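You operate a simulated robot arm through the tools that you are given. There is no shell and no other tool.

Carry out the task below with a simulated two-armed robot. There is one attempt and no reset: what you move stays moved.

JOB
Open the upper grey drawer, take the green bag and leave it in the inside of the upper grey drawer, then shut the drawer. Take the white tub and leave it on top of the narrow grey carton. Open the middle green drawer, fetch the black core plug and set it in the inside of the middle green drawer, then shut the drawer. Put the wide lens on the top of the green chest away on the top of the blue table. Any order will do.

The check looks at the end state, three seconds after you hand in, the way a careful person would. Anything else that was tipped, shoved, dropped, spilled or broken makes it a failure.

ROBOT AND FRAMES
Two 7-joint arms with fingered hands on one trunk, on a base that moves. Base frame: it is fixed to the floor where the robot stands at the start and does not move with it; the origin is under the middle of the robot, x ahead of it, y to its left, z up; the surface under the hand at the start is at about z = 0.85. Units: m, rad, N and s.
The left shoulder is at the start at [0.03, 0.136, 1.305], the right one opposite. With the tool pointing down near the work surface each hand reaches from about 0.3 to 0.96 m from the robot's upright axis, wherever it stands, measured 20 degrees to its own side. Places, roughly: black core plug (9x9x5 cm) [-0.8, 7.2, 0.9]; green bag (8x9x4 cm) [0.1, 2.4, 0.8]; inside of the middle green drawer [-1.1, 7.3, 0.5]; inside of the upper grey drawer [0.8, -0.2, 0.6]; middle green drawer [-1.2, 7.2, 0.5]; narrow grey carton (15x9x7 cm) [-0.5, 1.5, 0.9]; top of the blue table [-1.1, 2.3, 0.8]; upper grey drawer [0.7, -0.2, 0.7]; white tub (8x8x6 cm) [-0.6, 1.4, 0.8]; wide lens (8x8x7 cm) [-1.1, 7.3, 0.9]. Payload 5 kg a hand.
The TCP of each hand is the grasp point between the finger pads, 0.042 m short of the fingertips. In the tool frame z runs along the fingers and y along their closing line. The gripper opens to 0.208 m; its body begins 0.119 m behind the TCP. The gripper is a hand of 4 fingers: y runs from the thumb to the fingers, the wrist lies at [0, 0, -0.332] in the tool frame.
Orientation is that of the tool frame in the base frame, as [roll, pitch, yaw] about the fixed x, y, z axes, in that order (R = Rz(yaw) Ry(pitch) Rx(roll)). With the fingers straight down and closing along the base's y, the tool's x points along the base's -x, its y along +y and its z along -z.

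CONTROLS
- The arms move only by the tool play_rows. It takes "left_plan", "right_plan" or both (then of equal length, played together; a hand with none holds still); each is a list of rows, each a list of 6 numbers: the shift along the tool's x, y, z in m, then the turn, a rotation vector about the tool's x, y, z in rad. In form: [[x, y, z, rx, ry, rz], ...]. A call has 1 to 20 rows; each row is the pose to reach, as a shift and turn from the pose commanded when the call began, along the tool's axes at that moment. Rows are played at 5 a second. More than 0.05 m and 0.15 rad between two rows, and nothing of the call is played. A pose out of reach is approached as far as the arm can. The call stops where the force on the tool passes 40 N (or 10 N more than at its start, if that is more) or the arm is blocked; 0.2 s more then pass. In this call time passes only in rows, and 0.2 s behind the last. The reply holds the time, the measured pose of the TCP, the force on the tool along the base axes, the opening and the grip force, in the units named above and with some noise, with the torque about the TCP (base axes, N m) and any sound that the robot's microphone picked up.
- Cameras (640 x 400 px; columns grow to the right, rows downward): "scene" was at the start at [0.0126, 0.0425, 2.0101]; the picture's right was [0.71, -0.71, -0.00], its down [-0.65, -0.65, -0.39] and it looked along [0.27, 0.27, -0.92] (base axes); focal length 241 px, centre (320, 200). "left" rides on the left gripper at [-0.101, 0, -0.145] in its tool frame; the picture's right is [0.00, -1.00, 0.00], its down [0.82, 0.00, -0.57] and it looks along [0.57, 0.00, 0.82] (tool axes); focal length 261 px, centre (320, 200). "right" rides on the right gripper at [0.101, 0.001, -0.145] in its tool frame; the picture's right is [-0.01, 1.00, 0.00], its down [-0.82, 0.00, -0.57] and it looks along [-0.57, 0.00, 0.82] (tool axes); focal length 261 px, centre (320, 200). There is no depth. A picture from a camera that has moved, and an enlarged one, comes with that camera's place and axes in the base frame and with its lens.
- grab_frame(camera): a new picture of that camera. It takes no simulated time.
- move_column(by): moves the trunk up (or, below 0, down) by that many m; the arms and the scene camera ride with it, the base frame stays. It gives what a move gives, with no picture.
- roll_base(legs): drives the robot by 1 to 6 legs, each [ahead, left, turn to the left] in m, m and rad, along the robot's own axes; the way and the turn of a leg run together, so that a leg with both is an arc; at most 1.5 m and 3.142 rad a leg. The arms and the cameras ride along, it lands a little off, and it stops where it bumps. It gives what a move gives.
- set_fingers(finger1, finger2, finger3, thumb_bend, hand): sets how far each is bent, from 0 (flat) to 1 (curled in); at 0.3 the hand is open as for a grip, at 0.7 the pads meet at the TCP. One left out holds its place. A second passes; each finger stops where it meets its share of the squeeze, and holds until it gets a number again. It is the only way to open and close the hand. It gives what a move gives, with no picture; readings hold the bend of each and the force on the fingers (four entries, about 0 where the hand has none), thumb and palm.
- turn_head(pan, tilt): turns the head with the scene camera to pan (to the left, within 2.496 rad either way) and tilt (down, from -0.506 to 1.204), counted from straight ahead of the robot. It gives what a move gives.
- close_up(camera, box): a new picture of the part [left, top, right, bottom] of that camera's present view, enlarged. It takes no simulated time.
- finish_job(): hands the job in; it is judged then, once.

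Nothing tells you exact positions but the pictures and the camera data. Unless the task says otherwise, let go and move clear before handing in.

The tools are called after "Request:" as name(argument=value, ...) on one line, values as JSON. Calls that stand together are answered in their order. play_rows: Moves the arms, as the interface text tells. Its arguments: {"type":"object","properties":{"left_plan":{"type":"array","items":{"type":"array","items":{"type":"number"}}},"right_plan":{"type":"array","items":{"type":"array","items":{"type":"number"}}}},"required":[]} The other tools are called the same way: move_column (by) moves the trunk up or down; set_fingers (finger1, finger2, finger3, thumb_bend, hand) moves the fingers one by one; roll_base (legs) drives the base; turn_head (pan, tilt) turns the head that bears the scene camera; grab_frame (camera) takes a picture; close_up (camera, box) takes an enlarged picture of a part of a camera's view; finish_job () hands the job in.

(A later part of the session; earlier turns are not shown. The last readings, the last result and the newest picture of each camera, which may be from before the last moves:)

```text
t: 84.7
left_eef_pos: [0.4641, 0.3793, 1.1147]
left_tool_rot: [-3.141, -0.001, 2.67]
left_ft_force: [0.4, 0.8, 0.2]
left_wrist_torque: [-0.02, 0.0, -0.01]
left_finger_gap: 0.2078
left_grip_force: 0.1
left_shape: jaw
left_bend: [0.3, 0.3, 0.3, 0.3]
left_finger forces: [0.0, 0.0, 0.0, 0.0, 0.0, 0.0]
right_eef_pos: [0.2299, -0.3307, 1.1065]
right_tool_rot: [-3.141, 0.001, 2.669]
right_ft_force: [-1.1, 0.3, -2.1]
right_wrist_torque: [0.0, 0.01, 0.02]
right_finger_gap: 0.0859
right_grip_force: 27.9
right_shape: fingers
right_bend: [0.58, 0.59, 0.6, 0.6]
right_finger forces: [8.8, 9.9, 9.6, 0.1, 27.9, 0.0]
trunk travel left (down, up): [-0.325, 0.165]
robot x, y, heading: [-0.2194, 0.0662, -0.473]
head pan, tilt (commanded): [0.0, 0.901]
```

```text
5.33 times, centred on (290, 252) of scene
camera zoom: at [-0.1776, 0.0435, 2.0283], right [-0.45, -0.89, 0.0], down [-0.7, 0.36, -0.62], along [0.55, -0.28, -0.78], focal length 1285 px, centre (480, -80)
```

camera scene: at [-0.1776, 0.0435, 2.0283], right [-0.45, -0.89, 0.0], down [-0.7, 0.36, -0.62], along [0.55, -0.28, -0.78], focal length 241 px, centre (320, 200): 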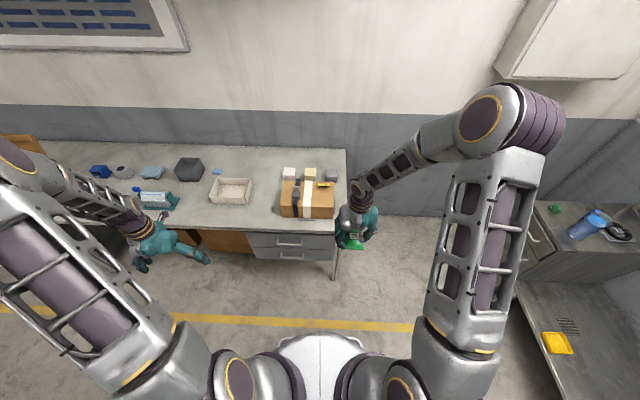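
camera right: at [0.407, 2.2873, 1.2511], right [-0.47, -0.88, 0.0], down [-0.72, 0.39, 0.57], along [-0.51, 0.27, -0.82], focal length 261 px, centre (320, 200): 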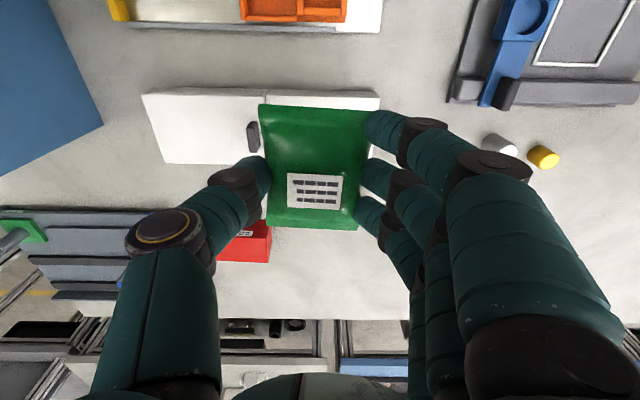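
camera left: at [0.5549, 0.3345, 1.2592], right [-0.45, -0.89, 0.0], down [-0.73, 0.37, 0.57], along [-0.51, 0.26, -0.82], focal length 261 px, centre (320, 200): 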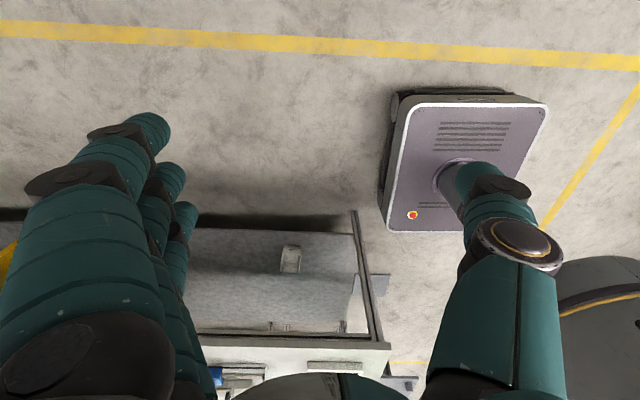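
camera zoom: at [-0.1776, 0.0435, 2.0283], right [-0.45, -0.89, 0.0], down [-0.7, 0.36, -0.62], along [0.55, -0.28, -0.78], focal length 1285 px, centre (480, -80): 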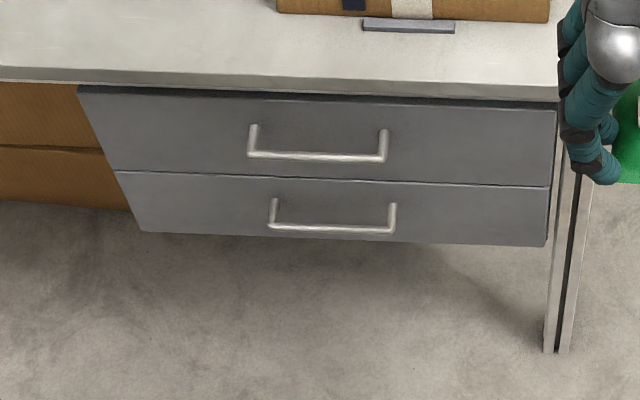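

The upper handle bar is at about z = 0.72, 0.74 m ahead and 0.18 m left, sticking out about 4 cm from the face. I'll back off 15 cm, square up, lower the trunk and check again.

Request:
roll_base(legs=[[-0.15, 0, -0.02]])

Request:
move_column(by=-0.12)

Request:
close_up(camera="scene", box=[220, 190, 340, 265])

```text
t: 86.1
left_eef_pos: [0.3363, 0.4355, 1.1144]
left_tool_rot: [-3.141, -0.001, 2.651]
left_ft_force: [-1.4, 0.0, 0.9]
left_wrist_torque: [-0.04, -0.11, 0.01]
left_finger_gap: 0.2077
left_grip_force: 0.1
left_shape: jaw
left_bend: [0.3, 0.3, 0.3, 0.3]
left_finger forces: [0.0, 0.1, 0.0, 0.1, 0.0, 0.0]
right_eef_pos: [0.0874, -0.2702, 1.106]
right_tool_rot: [-3.141, 0.001, 2.652]
right_ft_force: [-0.6, 1.0, -1.0]
right_wrist_torque: [-0.02, -0.08, 0.0]
right_finger_gap: 0.0861
right_grip_force: 27.8
right_shape: fingers
right_bend: [0.58, 0.59, 0.6, 0.6]
right_finger forces: [8.7, 9.8, 9.7, 0.0, 28.1, 0.1]
trunk travel left (down, up): [-0.325, 0.165]
robot x, y, heading: [-0.3533, 0.1283, -0.49]
head pan, tilt (commanded): [0.0, 0.901]
```

```text
t: 87.6
left_eef_pos: [0.3366, 0.4353, 0.9946]
left_tool_rot: [3.142, 0.001, 2.652]
left_ft_force: [-0.5, 0.0, 0.4]
left_wrist_torque: [-0.01, -0.03, 0.01]
left_finger_gap: 0.2078
left_grip_force: 0.1
left_shape: jaw
left_bend: [0.3, 0.3, 0.3, 0.3]
left_finger forces: [0.0, 0.0, 0.0, 0.0, 0.1, 0.1]
right_eef_pos: [0.0881, -0.2705, 0.9865]
right_tool_rot: [-3.141, 0.001, 2.652]
right_ft_force: [-0.3, 0.7, -1.4]
right_wrist_torque: [-0.03, -0.02, 0.01]
right_finger_gap: 0.086
right_grip_force: 28.4
right_shape: fingers
right_bend: [0.58, 0.59, 0.6, 0.6]
right_finger forces: [8.6, 9.9, 9.7, 0.1, 28.0, 0.1]
trunk travel left (down, up): [-0.205, 0.285]
robot x, y, heading: [-0.3555, 0.1346, -0.487]
head pan, tilt (commanded): [0.0, 0.901]
```

```text
5.33 times, centred on (280, 228) of scene
camera zoom: at [-0.3123, 0.1123, 1.9086], right [-0.47, -0.88, 0.0], down [-0.69, 0.37, -0.62], along [0.55, -0.29, -0.78], focal length 1285 px, centre (533, 53)
```

zoom: 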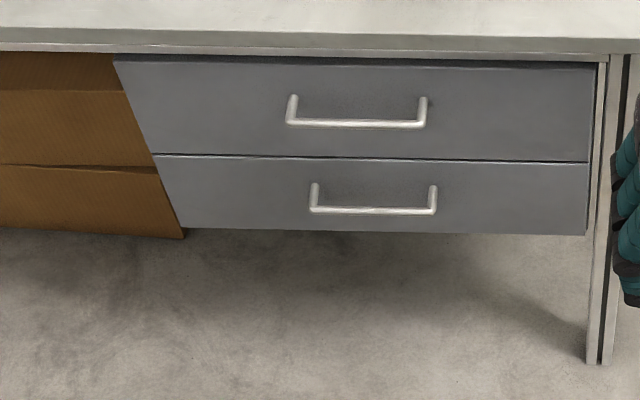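

The handle is 0.42 m ahead and 0.39 m right of the left hand, at z ≈ 0.72. I'll narrow the left hand, move the bag hand aside, and turn the left hand to point forward and 30° down just in front of the handle.

Request:
set_fingers(hand="left", finger1=0.5, finger2=0.5, finger3=0.5, thumb_bend=0.5)

Request:
play_rows(left_plan=[[-0.0225, -0.028, 0.0153, 0.0583, -0.0583, -0.1009], [-0.0449, -0.0559, 0.0307, 0.1165, -0.1165, -0.2018], [-0.0674, -0.0839, 0.046, 0.1748, -0.1748, -0.3027], [-0.0899, -0.1118, 0.0613, 0.233, -0.233, -0.4036], [-0.1124, -0.1398, 0.0766, 0.2913, -0.2913, -0.5045], [-0.1348, -0.1677, 0.092, 0.3495, -0.3495, -0.6054], [-0.1573, -0.1957, 0.1073, 0.4078, -0.4078, -0.7063], [-0.1798, -0.2237, 0.1226, 0.466, -0.466, -0.8071], [-0.2022, -0.2516, 0.138, 0.5243, -0.5243, -0.908], [-0.2247, -0.2796, 0.1533, 0.5825, -0.5825, -1.0089], [-0.2472, -0.3075, 0.1686, 0.6408, -0.6408, -1.1098], [-0.2697, -0.3355, 0.1839, 0.699, -0.699, -1.2107], [-0.2921, -0.3634, 0.1993, 0.7573, -0.7573, -1.3116], [-0.3146, -0.3914, 0.2146, 0.8155, -0.8155, -1.4125]], right_plan=[[0, -0.02, 0, 0, 0, 0], [0, -0.04, 0, 0, 0, 0], [0, -0.06, 0, 0, 0, 0], [0, -0.08, 0, 0, 0, 0], [0, -0.1, 0, 0, 0, 0], [0, -0.12, 0, 0, 0, 0], [0, -0.14, 0, 0, 0, 0], [0, -0.16, 0, 0, 0, 0], [0, -0.18, 0, 0, 0, 0], [0, -0.2, 0, 0, 0, 0], [0, -0.2, 0, 0, 0, 0], [0, -0.2, 0, 0, 0, 0], [0, -0.2, 0, 0, 0, 0], [0, -0.2, 0, 0, 0, 0]])

Request:
grab_frame(camera="left")

Request:
grab_frame(camera="scene")

```text
t: 88.6
left_eef_pos: [0.3363, 0.4354, 0.9945]
left_tool_rot: [-3.141, 0.0, 2.652]
left_ft_force: [0.4, -0.2, -1.3]
left_wrist_torque: [0.01, -0.01, 0.01]
left_finger_gap: 0.1217
left_grip_force: 0.2
left_shape: fingers
left_bend: [0.5, 0.5, 0.5, 0.5]
left_finger forces: [0.0, 0.0, 0.1, 0.1, 0.0, 0.0]
right_eef_pos: [0.0884, -0.2694, 0.9847]
right_tool_rot: [-3.141, 0.001, 2.652]
right_ft_force: [0.7, 0.9, -2.2]
right_wrist_torque: [-0.01, -0.03, 0.04]
right_finger_gap: 0.0861
right_grip_force: 28.2
right_shape: fingers
right_bend: [0.58, 0.59, 0.6, 0.6]
right_finger forces: [8.7, 9.8, 9.7, 0.0, 28.0, 0.1]
trunk travel left (down, up): [-0.205, 0.285]
robot x, y, heading: [-0.3513, 0.1321, -0.489]
head pan, tilt (commanded): [0.0, 0.901]
```

```text
t: 91.6
left_eef_pos: [0.4325, -0.0577, 0.7807]
left_tool_rot: [-2.095, 0.0, -2.057]
left_ft_force: [2.1, 0.2, -0.4]
left_wrist_torque: [-0.08, 0.07, -0.21]
left_finger_gap: 0.1212
left_grip_force: 0.2
left_shape: fingers
left_bend: [0.5, 0.5, 0.5, 0.5]
left_finger forces: [0.1, 0.0, 0.0, 0.1, 0.1, 0.0]
right_eef_pos: [-0.0056, -0.4479, 0.9849]
right_tool_rot: [3.14, -0.001, 2.653]
right_ft_force: [1.1, -1.4, -2.9]
right_wrist_torque: [0.16, 0.0, 0.03]
right_finger_gap: 0.0861
right_grip_force: 27.8
right_shape: fingers
right_bend: [0.58, 0.59, 0.6, 0.6]
right_finger forces: [8.9, 9.9, 9.5, 0.0, 28.2, 0.0]
trunk travel left (down, up): [-0.205, 0.285]
robot x, y, heading: [-0.3523, 0.1302, -0.486]
head pan, tilt (commanded): [0.0, 0.901]
```

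```text
taken
camera left: at [0.369, 0.0909, 0.8522], right [0.44, -0.23, 0.87], down [-0.82, -0.5, 0.29], along [0.36, -0.84, -0.41], focal length 261 px, centre (320, 200)
```

left: 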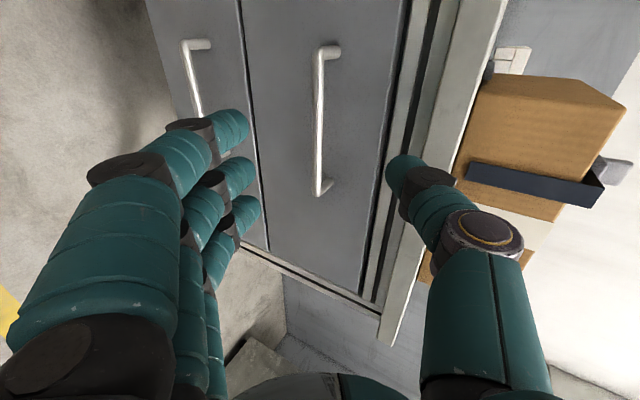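

```text
taken
camera scene: at [-0.3115, 0.1101, 1.9082], right [-0.47, -0.88, 0.0], down [-0.69, 0.37, -0.62], along [0.55, -0.29, -0.78], focal length 241 px, centre (320, 200)
```

scene: 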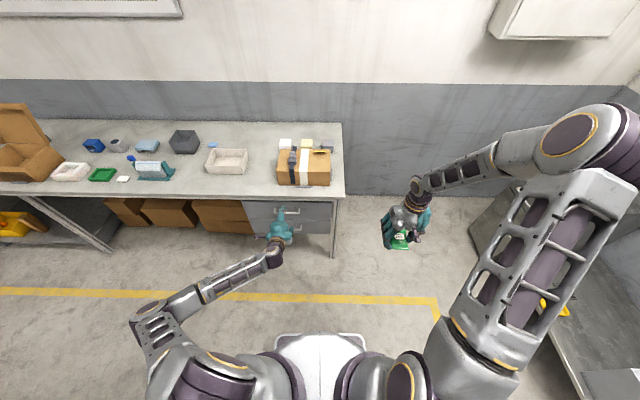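

The left hand reached the pose and the upper handle bar is dead ahead of the fingers, about 12 cm away along the finger axis. I'll advance so the bar sits between the finger pads.

Request:
play_rows(left_plan=[[0, 0, 0.03, 0, 0, 0], [0, 0, 0.06, 0, 0, 0], [0, 0, 0.085, 0, 0, 0], [0, 0.001, 0.098, 0, 0, 0]])

Request:
grab_frame(camera="left")

Request:
close_up(camera="scene", box=[240, 190, 340, 260])

```text
t: 92.4
left_eef_pos: [0.4918, -0.09, 0.7418]
left_tool_rot: [-2.09, -0.001, -2.06]
left_ft_force: [-28.3, 19.0, 17.9]
left_wrist_torque: [-1.37, -2.21, 0.27]
left_finger_gap: 0.1203
left_grip_force: 20.1
left_shape: fingers
left_bend: [0.5, 0.5, 0.5, 0.49]
left_finger forces: [0.0, 0.0, 0.0, 0.0, 40.5, 0.0]
right_eef_pos: [-0.0074, -0.4459, 0.9862]
right_tool_rot: [-3.14, 0.002, 2.651]
right_ft_force: [1.1, -0.3, -2.7]
right_wrist_torque: [0.11, 0.13, 0.01]
right_finger_gap: 0.0859
right_grip_force: 27.8
right_shape: fingers
right_bend: [0.58, 0.59, 0.6, 0.6]
right_finger forces: [8.8, 10.0, 9.6, 0.0, 28.2, 0.0]
trunk travel left (down, up): [-0.205, 0.285]
robot x, y, heading: [-0.3536, 0.1335, -0.488]
head pan, tilt (commanded): [0.0, 0.901]
stopped in row 4 (left hand): the force on the tool passed its limit at 83 N (the readings are from after the stop); the commanded pose is now the measured one
```

```text
taken
camera left: at [0.4285, 0.0588, 0.8141], right [0.44, -0.23, 0.87], down [-0.82, -0.49, 0.29], along [0.36, -0.84, -0.41], focal length 261 px, centre (320, 200)
```

left: 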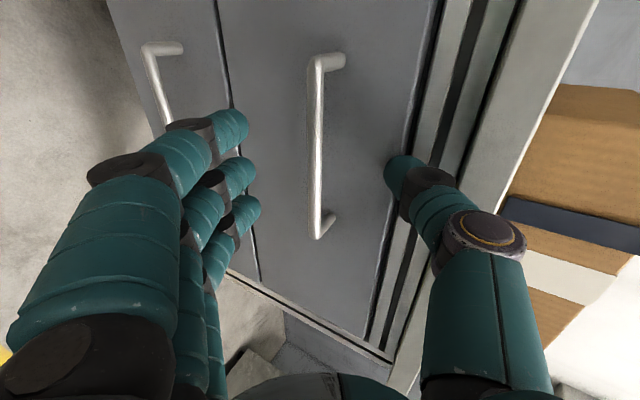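

```text
5.71 times, centred on (290, 225) of scene
camera zoom: at [-0.3147, 0.1135, 1.9085], right [-0.47, -0.88, 0.0], down [-0.69, 0.37, -0.62], along [0.55, -0.29, -0.78], focal length 1377 px, centre (491, 57)
```

zoom: 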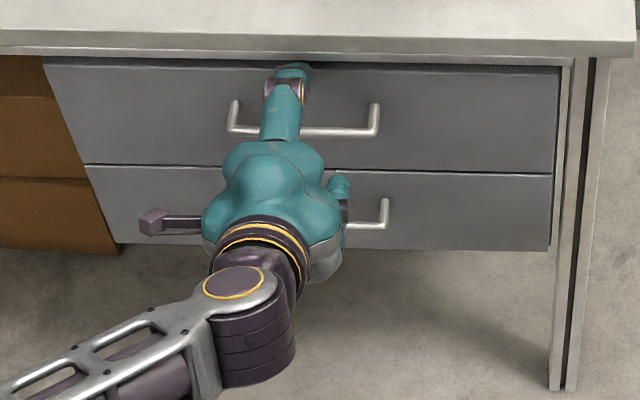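

The thumb tip met the drawer face before the bar was well inside the hand. I'll back off 2 cm, bend the thumb further in, and advance again carefully.

Request:
play_rows(left_plan=[[0, 0, -0.012, 0, 0, 0], [0, 0, -0.025, 0, 0, 0]])

Request:
set_fingers(hand="left", finger1=0.55, finger2=0.55, finger3=0.55, thumb_bend=0.64)

Request:
grab_frame(camera="left")

```text
t: 93.0
left_eef_pos: [0.4733, -0.0803, 0.7526]
left_tool_rot: [-2.093, -0.001, -2.061]
left_ft_force: [-0.4, 0.2, -0.3]
left_wrist_torque: [0.02, 0.02, 0.03]
left_finger_gap: 0.1209
left_grip_force: 0.0
left_shape: fingers
left_bend: [0.5, 0.5, 0.5, 0.5]
left_finger forces: [0.0, 0.0, 0.0, 0.0, 0.0, 0.0]
right_eef_pos: [-0.0054, -0.4461, 0.9867]
right_tool_rot: [3.14, -0.001, 2.651]
right_ft_force: [-1.3, 0.1, -1.4]
right_wrist_torque: [0.03, 0.0, 0.02]
right_finger_gap: 0.0863
right_grip_force: 28.4
right_shape: fingers
right_bend: [0.58, 0.59, 0.6, 0.6]
right_finger forces: [8.9, 9.9, 9.5, 0.1, 28.2, 0.0]
trunk travel left (down, up): [-0.205, 0.285]
robot x, y, heading: [-0.3507, 0.1335, -0.49]
head pan, tilt (commanded): [0.0, 0.901]
```

```text
t: 94.0
left_eef_pos: [0.4755, -0.0802, 0.7536]
left_tool_rot: [-2.092, 0.001, -2.058]
left_ft_force: [1.1, -0.2, -0.2]
left_wrist_torque: [-0.01, 0.0, 0.0]
left_finger_gap: 0.0746
left_grip_force: 0.0
left_shape: fingers
left_bend: [0.55, 0.55, 0.55, 0.64]
left_finger forces: [0.1, 0.0, 0.0, 0.0, 0.1, 0.0]
right_eef_pos: [-0.0059, -0.4467, 0.9852]
right_tool_rot: [-3.141, 0.0, 2.651]
right_ft_force: [0.2, 0.4, -1.7]
right_wrist_torque: [0.03, -0.02, -0.01]
right_finger_gap: 0.0861
right_grip_force: 28.3
right_shape: fingers
right_bend: [0.58, 0.59, 0.6, 0.6]
right_finger forces: [8.9, 9.9, 9.6, 0.1, 28.1, 0.0]
trunk travel left (down, up): [-0.205, 0.285]
robot x, y, heading: [-0.3579, 0.1315, -0.489]
head pan, tilt (commanded): [0.0, 0.901]
```

```text
taken
camera left: at [0.4114, 0.0679, 0.8246], right [0.44, -0.23, 0.87], down [-0.82, -0.49, 0.29], along [0.36, -0.84, -0.41], focal length 261 px, centre (320, 200)
```

left: 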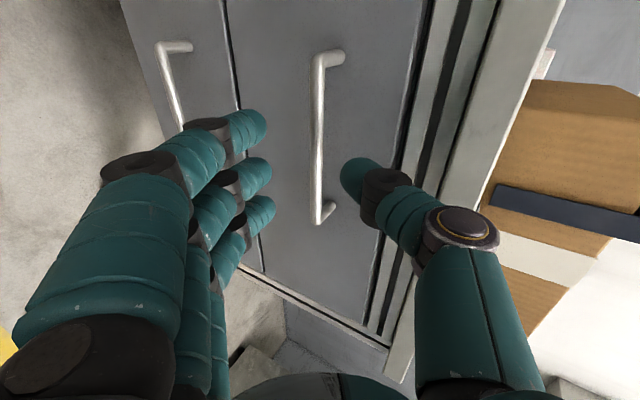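

The bar lines up between the fingers and the thumb. I'll advance again in small steps.

Request:
play_rows(left_plan=[[0, 0.002, 0.02, 0, 0, 0], [0, 0.003, 0.032, 0, 0, 0], [0, 0.004, 0.04, 0, 0, 0]])

Request:
grab_frame(camera="left")

```text
t: 94.8
left_eef_pos: [0.5022, -0.0969, 0.7285]
left_tool_rot: [-2.094, 0.0, -2.059]
left_ft_force: [1.0, 0.1, -0.2]
left_wrist_torque: [-0.02, 0.04, 0.03]
left_finger_gap: 0.0749
left_grip_force: 0.0
left_shape: fingers
left_bend: [0.55, 0.55, 0.55, 0.64]
left_finger forces: [0.0, 0.0, 0.0, 0.1, 0.1, 0.0]
right_eef_pos: [-0.0055, -0.4467, 0.986]
right_tool_rot: [3.14, -0.001, 2.651]
right_ft_force: [-0.5, 0.0, -1.3]
right_wrist_torque: [0.03, 0.04, -0.01]
right_finger_gap: 0.0861
right_grip_force: 28.2
right_shape: fingers
right_bend: [0.58, 0.59, 0.6, 0.6]
right_finger forces: [8.7, 9.9, 9.7, 0.1, 28.2, 0.0]
trunk travel left (down, up): [-0.205, 0.285]
robot x, y, heading: [-0.3508, 0.133, -0.487]
head pan, tilt (commanded): [0.0, 0.901]
```

```text
taken
camera left: at [0.4403, 0.0525, 0.8007], right [0.44, -0.23, 0.87], down [-0.82, -0.49, 0.29], along [0.36, -0.84, -0.41], focal length 261 px, centre (320, 200)
```

left: 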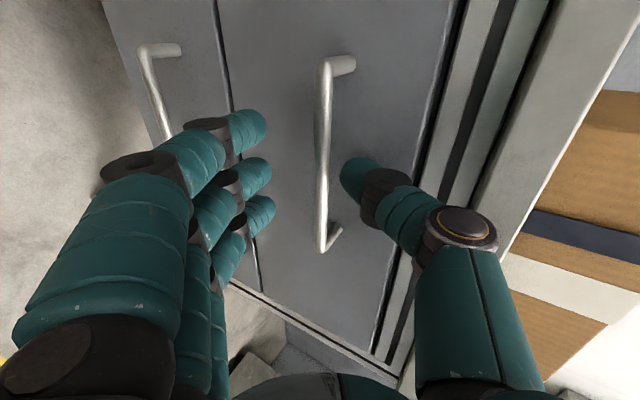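

The bar is now inside the hand between thumb and fingers. I'll close on it.

Request:
set_fingers(hand="left", finger1=0.78, finger2=0.78, finger3=0.78, thumb_bend=0.72)

Request:
grab_frame(camera="left")

```text
t: 95.8
left_eef_pos: [0.5037, -0.0957, 0.7268]
left_tool_rot: [-2.094, 0.0, -2.06]
left_ft_force: [0.2, -1.6, -11.4]
left_wrist_torque: [0.07, 0.1, -0.01]
left_finger_gap: 0.0354
left_grip_force: 20.8
left_shape: fingers
left_bend: [0.69, 0.69, 0.69, 0.68]
left_finger forces: [8.7, 9.0, 9.4, 0.0, 14.6, 0.0]
right_eef_pos: [-0.0057, -0.4479, 0.9861]
right_tool_rot: [3.14, 0.001, 2.651]
right_ft_force: [-1.1, -0.4, -1.6]
right_wrist_torque: [-0.02, 0.0, 0.02]
right_finger_gap: 0.086
right_grip_force: 28.0
right_shape: fingers
right_bend: [0.58, 0.59, 0.6, 0.6]
right_finger forces: [8.8, 9.9, 9.6, 0.0, 28.2, 0.1]
trunk travel left (down, up): [-0.205, 0.285]
robot x, y, heading: [-0.3531, 0.1355, -0.489]
head pan, tilt (commanded): [0.0, 0.901]
```

```text
taken
camera left: at [0.4403, 0.0527, 0.7999], right [0.44, -0.23, 0.87], down [-0.82, -0.49, 0.29], along [0.36, -0.84, -0.41], focal length 261 px, centre (320, 200)
```

left: 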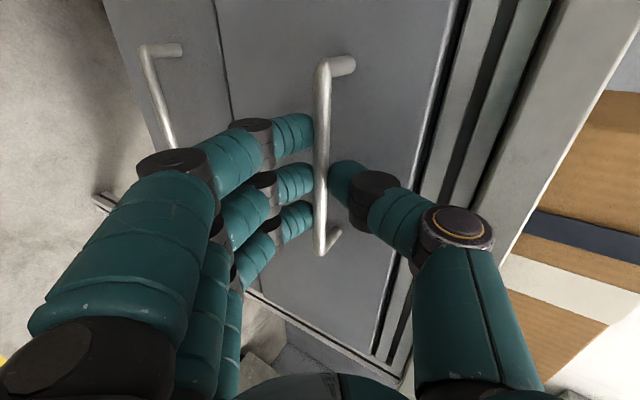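

The grip on the handle is firm. I'll pull straight back a few centimetres to see if the drawer follows.

Request:
play_rows(left_plan=[[0, 0.005, -0.0087, 0, 0, 0], [0, 0.01, -0.0173, 0, 0, 0], [0, 0.015, -0.026, 0, 0, 0], [0, 0.02, -0.0346, 0, 0, 0], [0, 0.025, -0.0433, 0, 0, 0], [0, 0.03, -0.052, 0, 0, 0]])

Request:
grab_frame(camera="left")

```text
t: 97.2
left_eef_pos: [0.4503, -0.066, 0.7285]
left_tool_rot: [-2.095, -0.001, -2.059]
left_ft_force: [2.3, 7.9, -15.9]
left_wrist_torque: [0.19, 0.18, 0.19]
left_finger_gap: 0.0352
left_grip_force: 20.9
left_shape: fingers
left_bend: [0.69, 0.69, 0.69, 0.68]
left_finger forces: [9.3, 9.6, 9.8, 0.0, 12.8, 0.1]
right_eef_pos: [-0.0049, -0.4468, 0.9853]
right_tool_rot: [-3.14, 0.0, 2.653]
right_ft_force: [0.5, -0.7, -1.9]
right_wrist_torque: [0.0, 0.01, 0.01]
right_finger_gap: 0.086
right_grip_force: 28.1
right_shape: fingers
right_bend: [0.58, 0.59, 0.6, 0.6]
right_finger forces: [8.9, 9.8, 9.6, 0.0, 28.2, 0.1]
trunk travel left (down, up): [-0.205, 0.285]
robot x, y, heading: [-0.3525, 0.1329, -0.487]
head pan, tilt (commanded): [0.0, 0.901]
```

```text
taken
camera left: at [0.3877, 0.0818, 0.8001], right [0.44, -0.23, 0.87], down [-0.82, -0.49, 0.29], along [0.36, -0.84, -0.41], focal length 261 px, centre (320, 200)
```

left: 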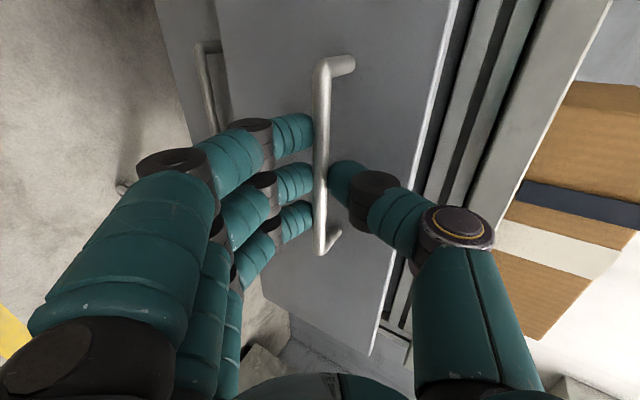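

The drawer is sliding out. There's a small sideways force, so I'll keep pulling with a slight correction.

Request:
play_rows(left_plan=[[-0.001, 0.013, -0.016, 0, 0, 0], [-0.0015, 0.022, -0.034, 0, 0, 0], [-0.002, 0.032, -0.051, 0, 0, 0], [-0.0025, 0.042, -0.068, 0, 0, 0], [-0.003, 0.052, -0.0855, 0, 0, 0]])

Request:
grab_frame(camera="scene")

```text
t: 98.4
left_eef_pos: [0.3622, -0.0173, 0.7274]
left_tool_rot: [-2.092, 0.0, -2.061]
left_ft_force: [3.4, 8.7, -2.0]
left_wrist_torque: [0.1, -0.06, 0.23]
left_finger_gap: 0.035
left_grip_force: 20.0
left_shape: fingers
left_bend: [0.7, 0.7, 0.69, 0.69]
left_finger forces: [7.4, 7.8, 7.8, 0.0, 17.2, 0.0]
right_eef_pos: [-0.0059, -0.4458, 0.9865]
right_tool_rot: [3.141, 0.001, 2.651]
right_ft_force: [-0.9, 0.3, -1.7]
right_wrist_torque: [0.01, -0.06, 0.0]
right_finger_gap: 0.0859
right_grip_force: 27.7
right_shape: fingers
right_bend: [0.58, 0.59, 0.6, 0.6]
right_finger forces: [8.7, 9.9, 9.5, 0.0, 28.2, 0.1]
trunk travel left (down, up): [-0.205, 0.285]
robot x, y, heading: [-0.3541, 0.1307, -0.487]
head pan, tilt (commanded): [0.0, 0.901]
```

```text
taken
camera scene: at [-0.3117, 0.1131, 1.9083], right [-0.47, -0.88, 0.0], down [-0.69, 0.37, -0.62], along [0.55, -0.29, -0.78], focal length 241 px, centre (320, 200)
```

scene: 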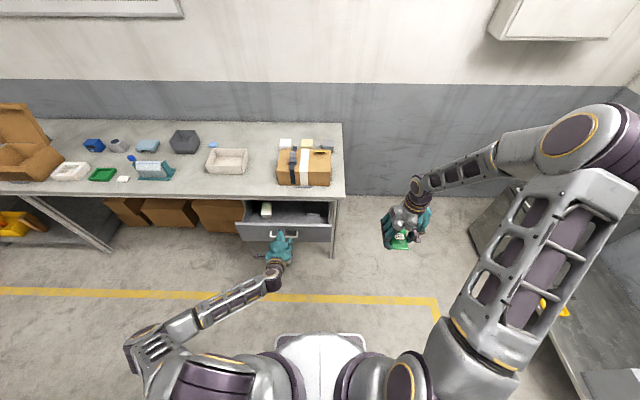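

The drawer is about 16 cm open and I see a couple of small items inside at the back. I'll pull it out further.

Request:
play_rows(left_plan=[[-0.001, 0.01, -0.0173, 0, 0, 0], [-0.002, 0.02, -0.0346, 0, 0, 0], [-0.003, 0.03, -0.052, 0, 0, 0], [-0.004, 0.04, -0.0693, 0, 0, 0], [-0.0045, 0.05, -0.0866, 0, 0, 0], [-0.005, 0.06, -0.104, 0, 0, 0], [-0.0055, 0.07, -0.121, 0, 0, 0]])

Request:
grab_frame(camera="scene")

Request:
close_up(camera="scene", box=[220, 190, 340, 265])

```text
t: 100.0
left_eef_pos: [0.2396, 0.0531, 0.7267]
left_tool_rot: [-2.092, 0.0, -2.063]
left_ft_force: [-2.4, -0.3, -3.5]
left_wrist_torque: [0.0, -0.01, -0.05]
left_finger_gap: 0.0353
left_grip_force: 19.7
left_shape: fingers
left_bend: [0.7, 0.7, 0.7, 0.69]
left_finger forces: [7.6, 7.7, 7.9, 0.1, 16.6, 0.0]
right_eef_pos: [-0.0068, -0.4458, 0.9863]
right_tool_rot: [3.141, -0.001, 2.65]
right_ft_force: [-0.3, -0.5, -1.2]
right_wrist_torque: [0.03, -0.03, 0.03]
right_finger_gap: 0.0861
right_grip_force: 28.7
right_shape: fingers
right_bend: [0.58, 0.59, 0.6, 0.6]
right_finger forces: [8.8, 9.9, 9.6, 0.1, 28.3, 0.1]
trunk travel left (down, up): [-0.205, 0.285]
robot x, y, heading: [-0.3555, 0.1343, -0.49]
head pan, tilt (commanded): [0.0, 0.901]
```

```text
taken
camera scene: at [-0.3123, 0.1123, 1.9083], right [-0.47, -0.88, 0.0], down [-0.69, 0.37, -0.62], along [0.55, -0.29, -0.78], focal length 241 px, centre (320, 200)
```

scene: 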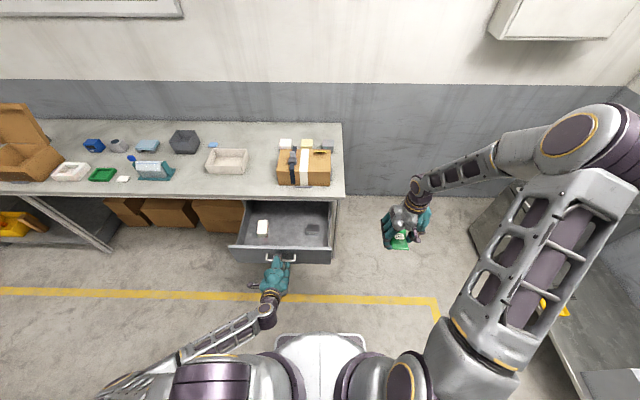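

```text
5.33 times, centred on (280, 228) of scene
camera zoom: at [-0.3123, 0.1123, 1.9083], right [-0.47, -0.88, 0.0], down [-0.69, 0.37, -0.62], along [0.55, -0.29, -0.78], focal length 1285 px, centre (533, 53)
```

zoom: 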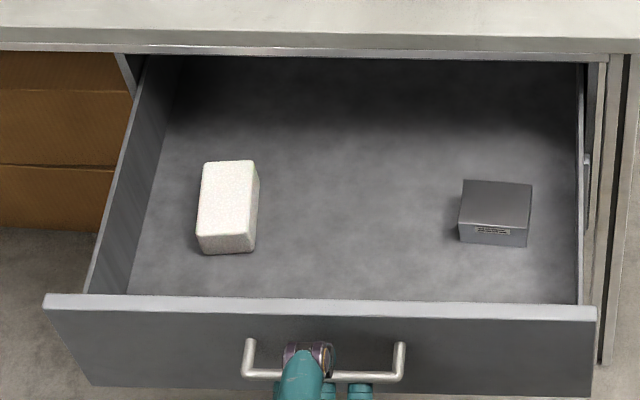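

The drawer is open about 30 cm, with a white block and a dark box inside and a free patch in front-middle. I'll release the handle and take the left hand back and out of the way.

Request:
set_fingers(hand="left", finger1=0.54, finger2=0.54, finger3=0.54, thumb_bend=0.64)

Request:
play_rows(left_plan=[[0, 0, -0.02, 0, 0, 0], [0, 0, -0.05, 0, 0, 0], [0, 0, -0.085, 0, 0, 0], [-0.02, 0, -0.12, 0, 0, 0], [-0.06, 0, -0.125, 0, 0, 0], [-0.1, 0, -0.13, 0, 0, 0], [-0.14, 0, -0.13, 0, 0, 0], [-0.18, 0, -0.13, 0, 0, 0], [-0.22, 0, -0.13, 0, 0, 0], [-0.26, 0, -0.13, 0, 0, 0]])

Request:
grab_frame(camera="scene")

```text
t: 101.0
left_eef_pos: [0.2413, 0.0535, 0.7255]
left_tool_rot: [-2.091, 0.001, -2.06]
left_ft_force: [-0.5, -0.2, 0.1]
left_wrist_torque: [0.0, -0.01, -0.01]
left_finger_gap: 0.0755
left_grip_force: 0.3
left_shape: fingers
left_bend: [0.54, 0.54, 0.54, 0.64]
left_finger forces: [0.0, 0.0, 0.0, 0.0, 0.5, 0.1]
right_eef_pos: [-0.0067, -0.4456, 0.9858]
right_tool_rot: [3.142, 0.0, 2.651]
right_ft_force: [0.3, 0.1, -2.5]
right_wrist_torque: [0.01, 0.01, 0.01]
right_finger_gap: 0.086
right_grip_force: 27.9
right_shape: fingers
right_bend: [0.58, 0.59, 0.6, 0.6]
right_finger forces: [8.8, 9.9, 9.6, 0.0, 28.2, 0.0]
trunk travel left (down, up): [-0.205, 0.285]
robot x, y, heading: [-0.3567, 0.135, -0.487]
head pan, tilt (commanded): [0.0, 0.901]
```

```text
t: 103.2
left_eef_pos: [0.2625, 0.3341, 0.7908]
left_tool_rot: [-2.092, -0.003, -2.06]
left_ft_force: [-0.4, 0.2, -0.6]
left_wrist_torque: [0.05, 0.08, 0.01]
left_finger_gap: 0.0755
left_grip_force: 0.1
left_shape: fingers
left_bend: [0.54, 0.54, 0.54, 0.64]
left_finger forces: [0.0, 0.0, 0.0, 0.0, 0.0, 0.0]
right_eef_pos: [-0.0063, -0.4457, 0.9851]
right_tool_rot: [-3.141, 0.0, 2.652]
right_ft_force: [-0.2, -1.3, -1.4]
right_wrist_torque: [-0.05, -0.05, 0.0]
right_finger_gap: 0.0859
right_grip_force: 28.7
right_shape: fingers
right_bend: [0.58, 0.59, 0.6, 0.6]
right_finger forces: [8.9, 9.9, 9.7, 0.0, 28.1, 0.0]
trunk travel left (down, up): [-0.205, 0.285]
robot x, y, heading: [-0.3556, 0.1293, -0.49]
head pan, tilt (commanded): [0.0, 0.901]
```

```text
taken
camera scene: at [-0.312, 0.1129, 1.9083], right [-0.47, -0.88, 0.0], down [-0.69, 0.37, -0.62], along [0.55, -0.29, -0.78], focal length 241 px, centre (320, 200)
```

scene: 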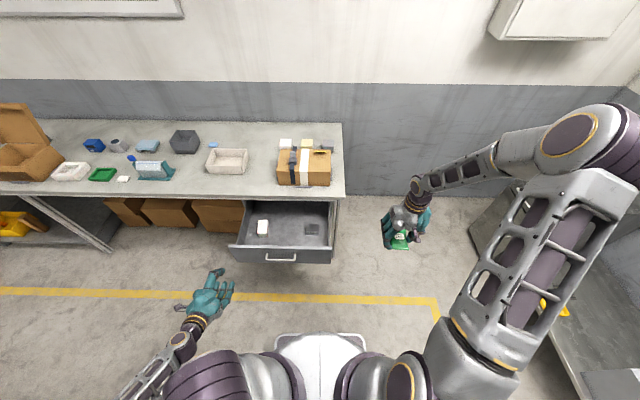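

The drawer stayed open and the left hand is clear. Now I'll bring the bag over the free front-middle part of the drawer, still high.

Request:
play_rows(right_plan=[[-0.014, 0.043, 0, 0, 0, 0], [-0.028, 0.086, 0, 0, 0, 0], [-0.042, 0.129, 0, 0, 0, 0], [-0.056, 0.172, 0, 0, 0, 0], [-0.07, 0.215, 0, 0, 0, 0], [-0.084, 0.258, 0, 0, 0, 0], [-0.098, 0.301, 0, 0, 0, 0], [-0.112, 0.344, 0, 0, 0, 0], [-0.126, 0.387, 0, 0, 0, 0], [-0.14, 0.43, 0, 0, 0, 0], [-0.154, 0.473, 0, 0, 0, 0], [-0.168, 0.516, 0, 0, 0, 0], [-0.1815, 0.5595, 0, 0, 0, 0]])

Request:
grab_frame(camera="right")

Request:
grab_frame(camera="scene")

```text
t: 106.0
left_eef_pos: [0.2648, 0.3353, 0.7889]
left_tool_rot: [-2.093, -0.002, -2.06]
left_ft_force: [0.6, 0.3, -0.3]
left_wrist_torque: [-0.05, -0.03, -0.09]
left_finger_gap: 0.0753
left_grip_force: 0.1
left_shape: fingers
left_bend: [0.54, 0.54, 0.54, 0.64]
left_finger forces: [0.1, 0.0, 0.0, 0.0, 0.0, 0.1]
right_eef_pos: [0.4177, -0.0375, 0.9847]
right_tool_rot: [-3.14, 0.001, 2.649]
right_ft_force: [0.7, 0.0, -2.4]
right_wrist_torque: [0.06, 0.15, -0.03]
right_finger_gap: 0.0858
right_grip_force: 28.3
right_shape: fingers
right_bend: [0.58, 0.59, 0.6, 0.6]
right_finger forces: [8.8, 9.8, 9.6, 0.1, 28.1, 0.0]
trunk travel left (down, up): [-0.205, 0.285]
robot x, y, heading: [-0.3556, 0.1354, -0.494]
head pan, tilt (commanded): [0.0, 0.901]
```

```text
taken
camera right: at [0.3274, 0.0117, 1.1304], right [0.48, 0.88, 0.0], down [0.72, -0.39, 0.57], along [0.5, -0.27, -0.82], focal length 261 px, centre (320, 200)
```

right: 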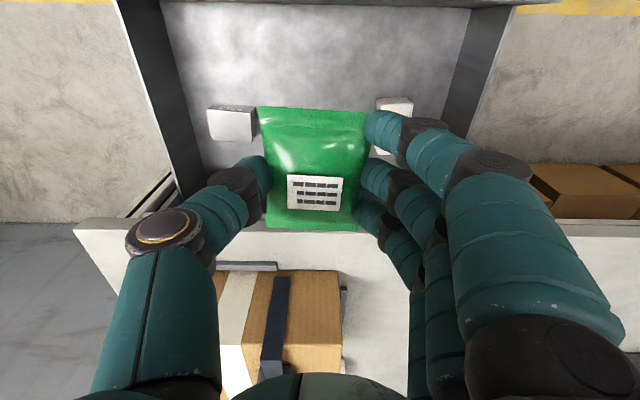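

```text
taken
camera scene: at [-0.31, 0.1142, 1.9082], right [-0.47, -0.88, 0.0], down [-0.69, 0.37, -0.62], along [0.55, -0.29, -0.78], focal length 241 px, centre (320, 200)
```

scene: 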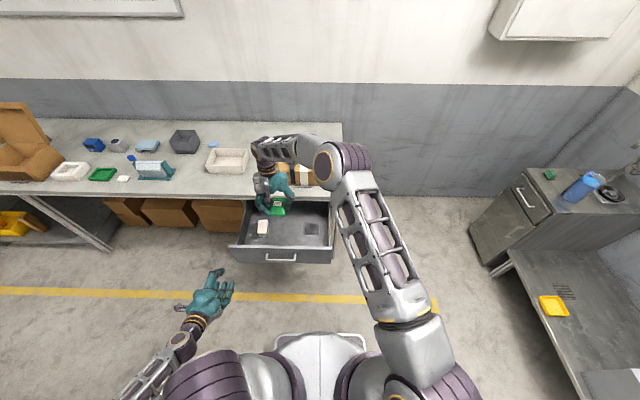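

The bag is over the drawer's middle; the dark box and white block sit further back on either side. I'll shift slightly toward the front and lower it most of the way.

Request:
play_rows(right_plan=[[0.006, -0.002, 0.03, 0, 0, 0], [0.012, -0.004, 0.07, 0, 0, 0], [0.012, -0.004, 0.11, 0, 0, 0], [0.012, -0.004, 0.15, 0, 0, 0], [0.012, -0.004, 0.19, 0, 0, 0], [0.012, -0.004, 0.225, 0, 0, 0]])

Request:
grab_frame(camera="right")

Request:
close_up(camera="scene", box=[220, 170, 340, 270])

```text
t: 107.4
left_eef_pos: [0.264, 0.3343, 0.7897]
left_tool_rot: [-2.092, 0.0, -2.06]
left_ft_force: [1.1, 0.6, -0.6]
left_wrist_torque: [-0.03, 0.04, -0.05]
left_finger_gap: 0.0756
left_grip_force: 0.1
left_shape: fingers
left_bend: [0.54, 0.54, 0.54, 0.64]
left_finger forces: [0.0, 0.1, 0.0, 0.0, 0.0, 0.0]
right_eef_pos: [0.406, -0.0361, 0.7621]
right_tool_rot: [-3.141, 0.002, 2.65]
right_ft_force: [1.3, -0.8, -0.4]
right_wrist_torque: [0.09, 0.18, -0.01]
right_finger_gap: 0.0857
right_grip_force: 28.1
right_shape: fingers
right_bend: [0.58, 0.59, 0.6, 0.6]
right_finger forces: [8.8, 9.9, 9.6, 0.0, 28.0, 0.1]
trunk travel left (down, up): [-0.205, 0.285]
robot x, y, heading: [-0.3518, 0.1316, -0.49]
head pan, tilt (commanded): [0.0, 0.901]
```

```text
taken
camera right: at [0.3154, 0.0119, 0.905], right [0.47, 0.88, 0.0], down [0.72, -0.39, 0.57], along [0.5, -0.27, -0.82], focal length 261 px, centre (320, 200)
```

right: 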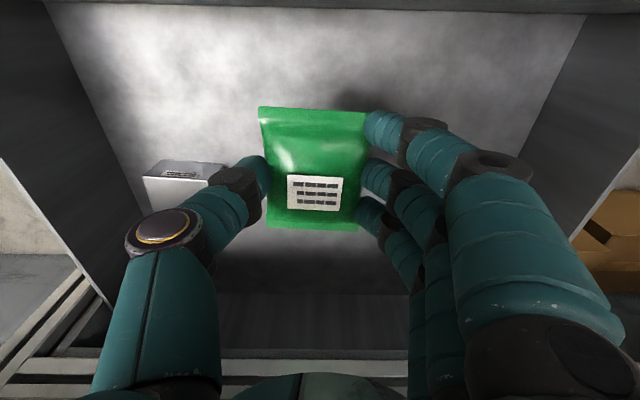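

```text
4.00 times, centred on (280, 220) of scene
camera zoom: at [-0.3109, 0.1123, 1.9082], right [-0.47, -0.88, 0.0], down [-0.69, 0.37, -0.62], along [0.55, -0.29, -0.78], focal length 964 px, centre (480, 120)
```

zoom: 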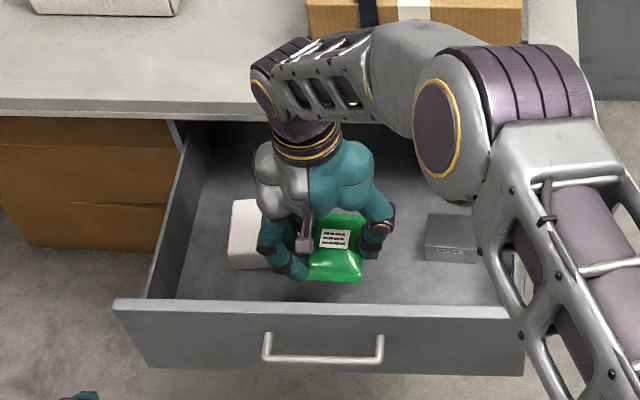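

The bag is inside the drawer opening with clearance on both sides. I'll lower it further and then feel for the drawer floor.

Request:
play_rows(right_plan=[[0, 0, 0.03, 0, 0, 0], [0, 0, 0.055, 0, 0, 0], [0, 0, 0.07, 0, 0, 0], [0, 0, 0.076, 0, 0, 0]])

Request:
grab_frame(camera="right")

```text
t: 108.4
left_eef_pos: [0.2627, 0.3345, 0.7909]
left_tool_rot: [-2.094, 0.0, -2.06]
left_ft_force: [0.6, 0.7, 0.8]
left_wrist_torque: [-0.01, 0.0, 0.0]
left_finger_gap: 0.0755
left_grip_force: 0.0
left_shape: fingers
left_bend: [0.54, 0.54, 0.54, 0.64]
left_finger forces: [0.0, 0.1, 0.0, 0.0, 0.0, 0.1]
right_eef_pos: [0.4061, -0.0356, 0.6841]
right_tool_rot: [3.141, 0.0, 2.651]
right_ft_force: [-0.4, 0.7, -2.2]
right_wrist_torque: [0.04, 0.0, 0.0]
right_finger_gap: 0.086
right_grip_force: 28.4
right_shape: fingers
right_bend: [0.58, 0.59, 0.6, 0.6]
right_finger forces: [8.7, 9.9, 9.6, 0.0, 28.0, 0.0]
trunk travel left (down, up): [-0.205, 0.285]
robot x, y, heading: [-0.354, 0.1342, -0.489]
head pan, tilt (commanded): [0.0, 0.901]
```

```text
taken
camera right: at [0.3152, 0.0121, 0.8288], right [0.47, 0.88, 0.0], down [0.72, -0.39, 0.57], along [0.5, -0.27, -0.82], focal length 261 px, centre (320, 200)
```

right: 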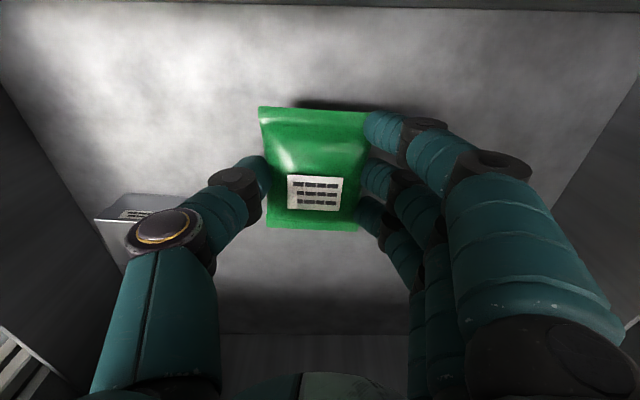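

No contact yet. I'll go down in finer steps.

Request:
play_rows(right_plan=[[0, 0, 0.004, 0, 0, 0], [0, 0, 0.008, 0, 0, 0], [0, 0, 0.012, 0, 0, 0]])

```text
t: 109.2
left_eef_pos: [0.2634, 0.3344, 0.7902]
left_tool_rot: [-2.092, 0.001, -2.059]
left_ft_force: [0.7, 0.1, 0.4]
left_wrist_torque: [0.02, 0.02, -0.01]
left_finger_gap: 0.0752
left_grip_force: 0.1
left_shape: fingers
left_bend: [0.54, 0.54, 0.54, 0.64]
left_finger forces: [0.0, 0.0, 0.1, 0.0, 0.0, 0.0]
right_eef_pos: [0.4052, -0.0357, 0.6723]
right_tool_rot: [-3.141, 0.0, 2.654]
right_ft_force: [0.4, 0.0, -0.8]
right_wrist_torque: [0.06, 0.03, 0.02]
right_finger_gap: 0.0858
right_grip_force: 28.1
right_shape: fingers
right_bend: [0.58, 0.59, 0.6, 0.6]
right_finger forces: [8.9, 9.9, 9.6, 0.0, 28.1, 0.1]
trunk travel left (down, up): [-0.205, 0.285]
robot x, y, heading: [-0.3533, 0.1312, -0.485]
head pan, tilt (commanded): [0.0, 0.901]
```

Request:
play_rows(right_plan=[[0, 0, 0.004, 0, 0, 0], [0, 0, 0.008, 0, 0, 0], [0, 0, 0.012, 0, 0, 0]])

Request:
grab_frame(camera="right")

Request:
close_up(camera="scene", box=[220, 170, 340, 270])

```text
t: 110.0
left_eef_pos: [0.2648, 0.3347, 0.7898]
left_tool_rot: [-2.094, 0.001, -2.061]
left_ft_force: [-0.1, 0.5, 0.6]
left_wrist_torque: [-0.02, 0.0, 0.01]
left_finger_gap: 0.0757
left_grip_force: 0.1
left_shape: fingers
left_bend: [0.54, 0.54, 0.54, 0.64]
left_finger forces: [0.0, 0.0, 0.0, 0.0, 0.0, 0.0]
right_eef_pos: [0.4049, -0.0354, 0.6605]
right_tool_rot: [3.141, -0.001, 2.651]
right_ft_force: [-0.2, 0.1, 1.1]
right_wrist_torque: [-0.03, 0.02, -0.01]
right_finger_gap: 0.0858
right_grip_force: 29.9
right_shape: fingers
right_bend: [0.58, 0.59, 0.59, 0.6]
right_finger forces: [9.2, 10.2, 10.1, 0.0, 29.2, 0.1]
trunk travel left (down, up): [-0.205, 0.285]
robot x, y, heading: [-0.3537, 0.1302, -0.489]
head pan, tilt (commanded): [0.0, 0.901]
```

```text
taken
camera right: at [0.3148, 0.0124, 0.8058], right [0.47, 0.88, 0.0], down [0.72, -0.39, 0.57], along [0.5, -0.27, -0.82], focal length 261 px, centre (320, 200)
```

right: 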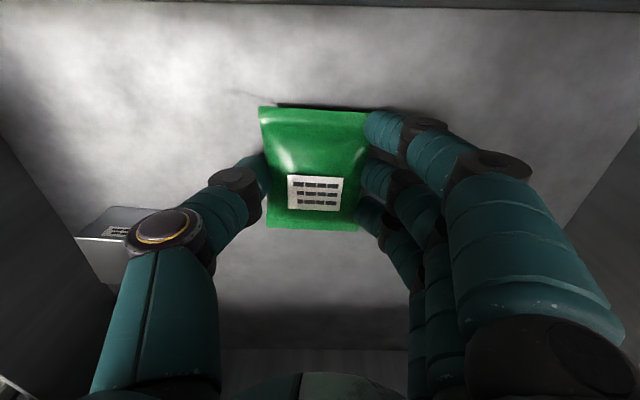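

```text
4.00 times, centred on (280, 220) of scene
camera zoom: at [-0.3119, 0.1126, 1.9083], right [-0.47, -0.88, 0.0], down [-0.69, 0.37, -0.62], along [0.55, -0.29, -0.78], focal length 964 px, centre (480, 120)
```

zoom: 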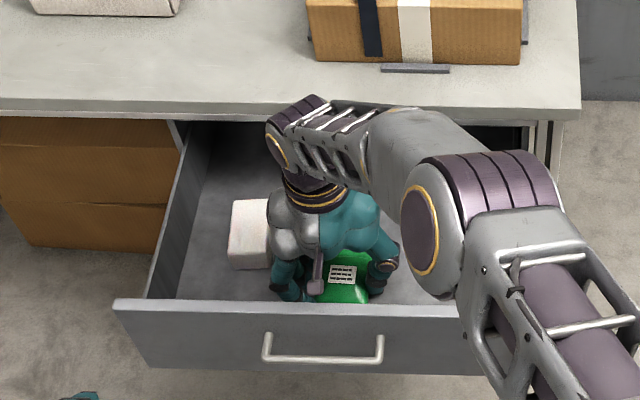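

The load on the wrist has just changed sign, so the bag is touching the drawer floor. I'll open the hand and rise.

Request:
play_rows(right_plan=[[0, 0, 0.002, 0, 0, 0]])

Request:
set_fingers(hand="right", finger1=0.5, finger2=0.5, finger3=0.5, thumb_bend=0.5)

Request:
grab_frame(camera="right")

```text
t: 110.4
left_eef_pos: [0.2638, 0.3358, 0.7904]
left_tool_rot: [-2.09, 0.0, -2.059]
left_ft_force: [-0.1, 0.6, 0.1]
left_wrist_torque: [-0.03, -0.05, 0.02]
left_finger_gap: 0.0757
left_grip_force: 0.1
left_shape: fingers
left_bend: [0.54, 0.54, 0.54, 0.64]
left_finger forces: [0.0, 0.1, 0.0, 0.1, 0.0, 0.0]
right_eef_pos: [0.4059, -0.035, 0.6607]
right_tool_rot: [-3.141, 0.002, 2.652]
right_ft_force: [-2.6, 0.0, 11.4]
right_wrist_torque: [-0.35, 0.25, 0.0]
right_finger_gap: 0.086
right_grip_force: 30.7
right_shape: fingers
right_bend: [0.58, 0.59, 0.59, 0.61]
right_finger forces: [9.5, 10.6, 10.2, 0.1, 30.6, 0.0]
trunk travel left (down, up): [-0.205, 0.285]
robot x, y, heading: [-0.3566, 0.1335, -0.489]
head pan, tilt (commanded): [0.0, 0.901]
```

```text
t: 111.4
left_eef_pos: [0.2639, 0.3346, 0.7903]
left_tool_rot: [-2.091, 0.0, -2.059]
left_ft_force: [0.4, 0.6, -0.3]
left_wrist_torque: [-0.01, 0.0, 0.02]
left_finger_gap: 0.0755
left_grip_force: 0.0
left_shape: fingers
left_bend: [0.54, 0.54, 0.54, 0.64]
left_finger forces: [0.0, 0.1, 0.0, 0.1, 0.1, 0.0]
right_eef_pos: [0.4044, -0.0348, 0.6586]
right_tool_rot: [-3.141, 0.002, 2.652]
right_ft_force: [0.0, -0.1, 0.1]
right_wrist_torque: [-0.03, 0.01, 0.02]
right_finger_gap: 0.1196
right_grip_force: 0.1
right_shape: fingers
right_bend: [0.5, 0.5, 0.5, 0.5]
right_finger forces: [0.0, 0.0, 0.0, 0.1, 0.0, 0.0]
trunk travel left (down, up): [-0.205, 0.285]
robot x, y, heading: [-0.3569, 0.1333, -0.489]
head pan, tilt (commanded): [0.0, 0.901]
```

```text
taken
camera right: at [0.3151, 0.0122, 0.8035], right [0.47, 0.88, 0.0], down [0.72, -0.39, 0.57], along [0.5, -0.27, -0.82], focal length 261 px, centre (320, 200)
```

right: 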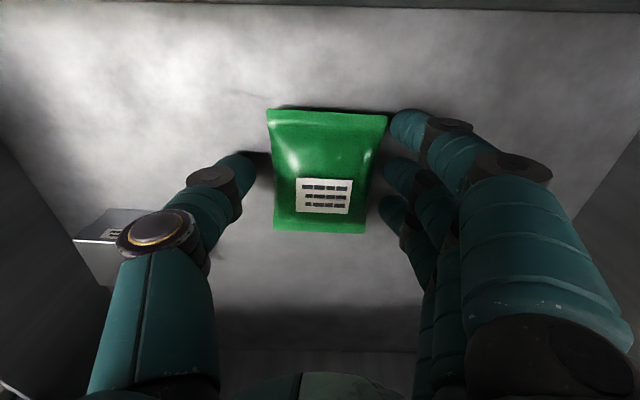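

The bag rests on the drawer floor, free of the hand. I'll lift out and bring the right arm back to its side.

Request:
play_rows(right_plan=[[0, 0.007, -0.01, 0, 0, 0], [0, 0.007, -0.05, 0, 0, 0], [0, 0.007, -0.095, 0, 0, 0], [0, 0.007, -0.14, 0, 0, 0], [0, 0.007, -0.185, 0, 0, 0], [0, 0.007, -0.23, 0, 0, 0], [0, 0.007, -0.275, 0, 0, 0], [0, 0.007, -0.32, 0, 0, 0], [0.01, -0.036, -0.32, 0, 0, 0], [0.02, -0.08, -0.32, 0, 0, 0], [0.03, -0.125, -0.32, 0, 0, 0], [0.04, -0.17, -0.32, 0, 0, 0], [0.055, -0.215, -0.32, 0, 0, 0], [0.07, -0.26, -0.32, 0, 0, 0], [0.085, -0.305, -0.32, 0, 0, 0], [0.1, -0.35, -0.32, 0, 0, 0], [0.115, -0.395, -0.32, 0, 0, 0], [0.13, -0.44, -0.32, 0, 0, 0]])

Request:
close_up(camera="scene", box=[220, 170, 340, 270])

```text
t: 115.2
left_eef_pos: [0.2617, 0.3337, 0.7908]
left_tool_rot: [-2.091, 0.001, -2.059]
left_ft_force: [-2.4, -0.4, 1.2]
left_wrist_torque: [0.04, -0.01, 0.08]
left_finger_gap: 0.0757
left_grip_force: 0.1
left_shape: fingers
left_bend: [0.54, 0.54, 0.54, 0.64]
left_finger forces: [0.1, 0.0, 0.1, 0.0, 0.1, 0.0]
right_eef_pos: [0.0842, -0.3625, 0.9792]
right_tool_rot: [3.138, 0.001, 2.653]
right_ft_force: [0.3, 0.1, -0.8]
right_wrist_torque: [-0.05, -0.03, 0.04]
right_finger_gap: 0.1203
right_grip_force: 0.2
right_shape: fingers
right_bend: [0.5, 0.5, 0.5, 0.5]
right_finger forces: [0.0, 0.0, 0.0, 0.1, 0.0, 0.1]
trunk travel left (down, up): [-0.205, 0.285]
robot x, y, heading: [-0.3508, 0.1352, -0.486]
head pan, tilt (commanded): [0.0, 0.901]
```

```text
4.00 times, centred on (280, 220) of scene
camera zoom: at [-0.3135, 0.1109, 1.9084], right [-0.47, -0.88, 0.0], down [-0.69, 0.37, -0.62], along [0.55, -0.29, -0.78], focal length 964 px, centre (480, 120)
```

zoom: 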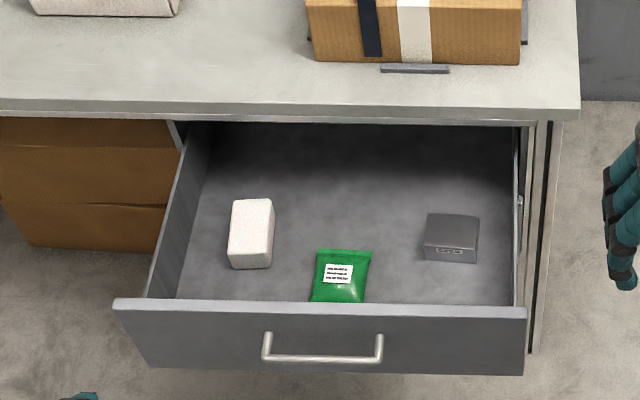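

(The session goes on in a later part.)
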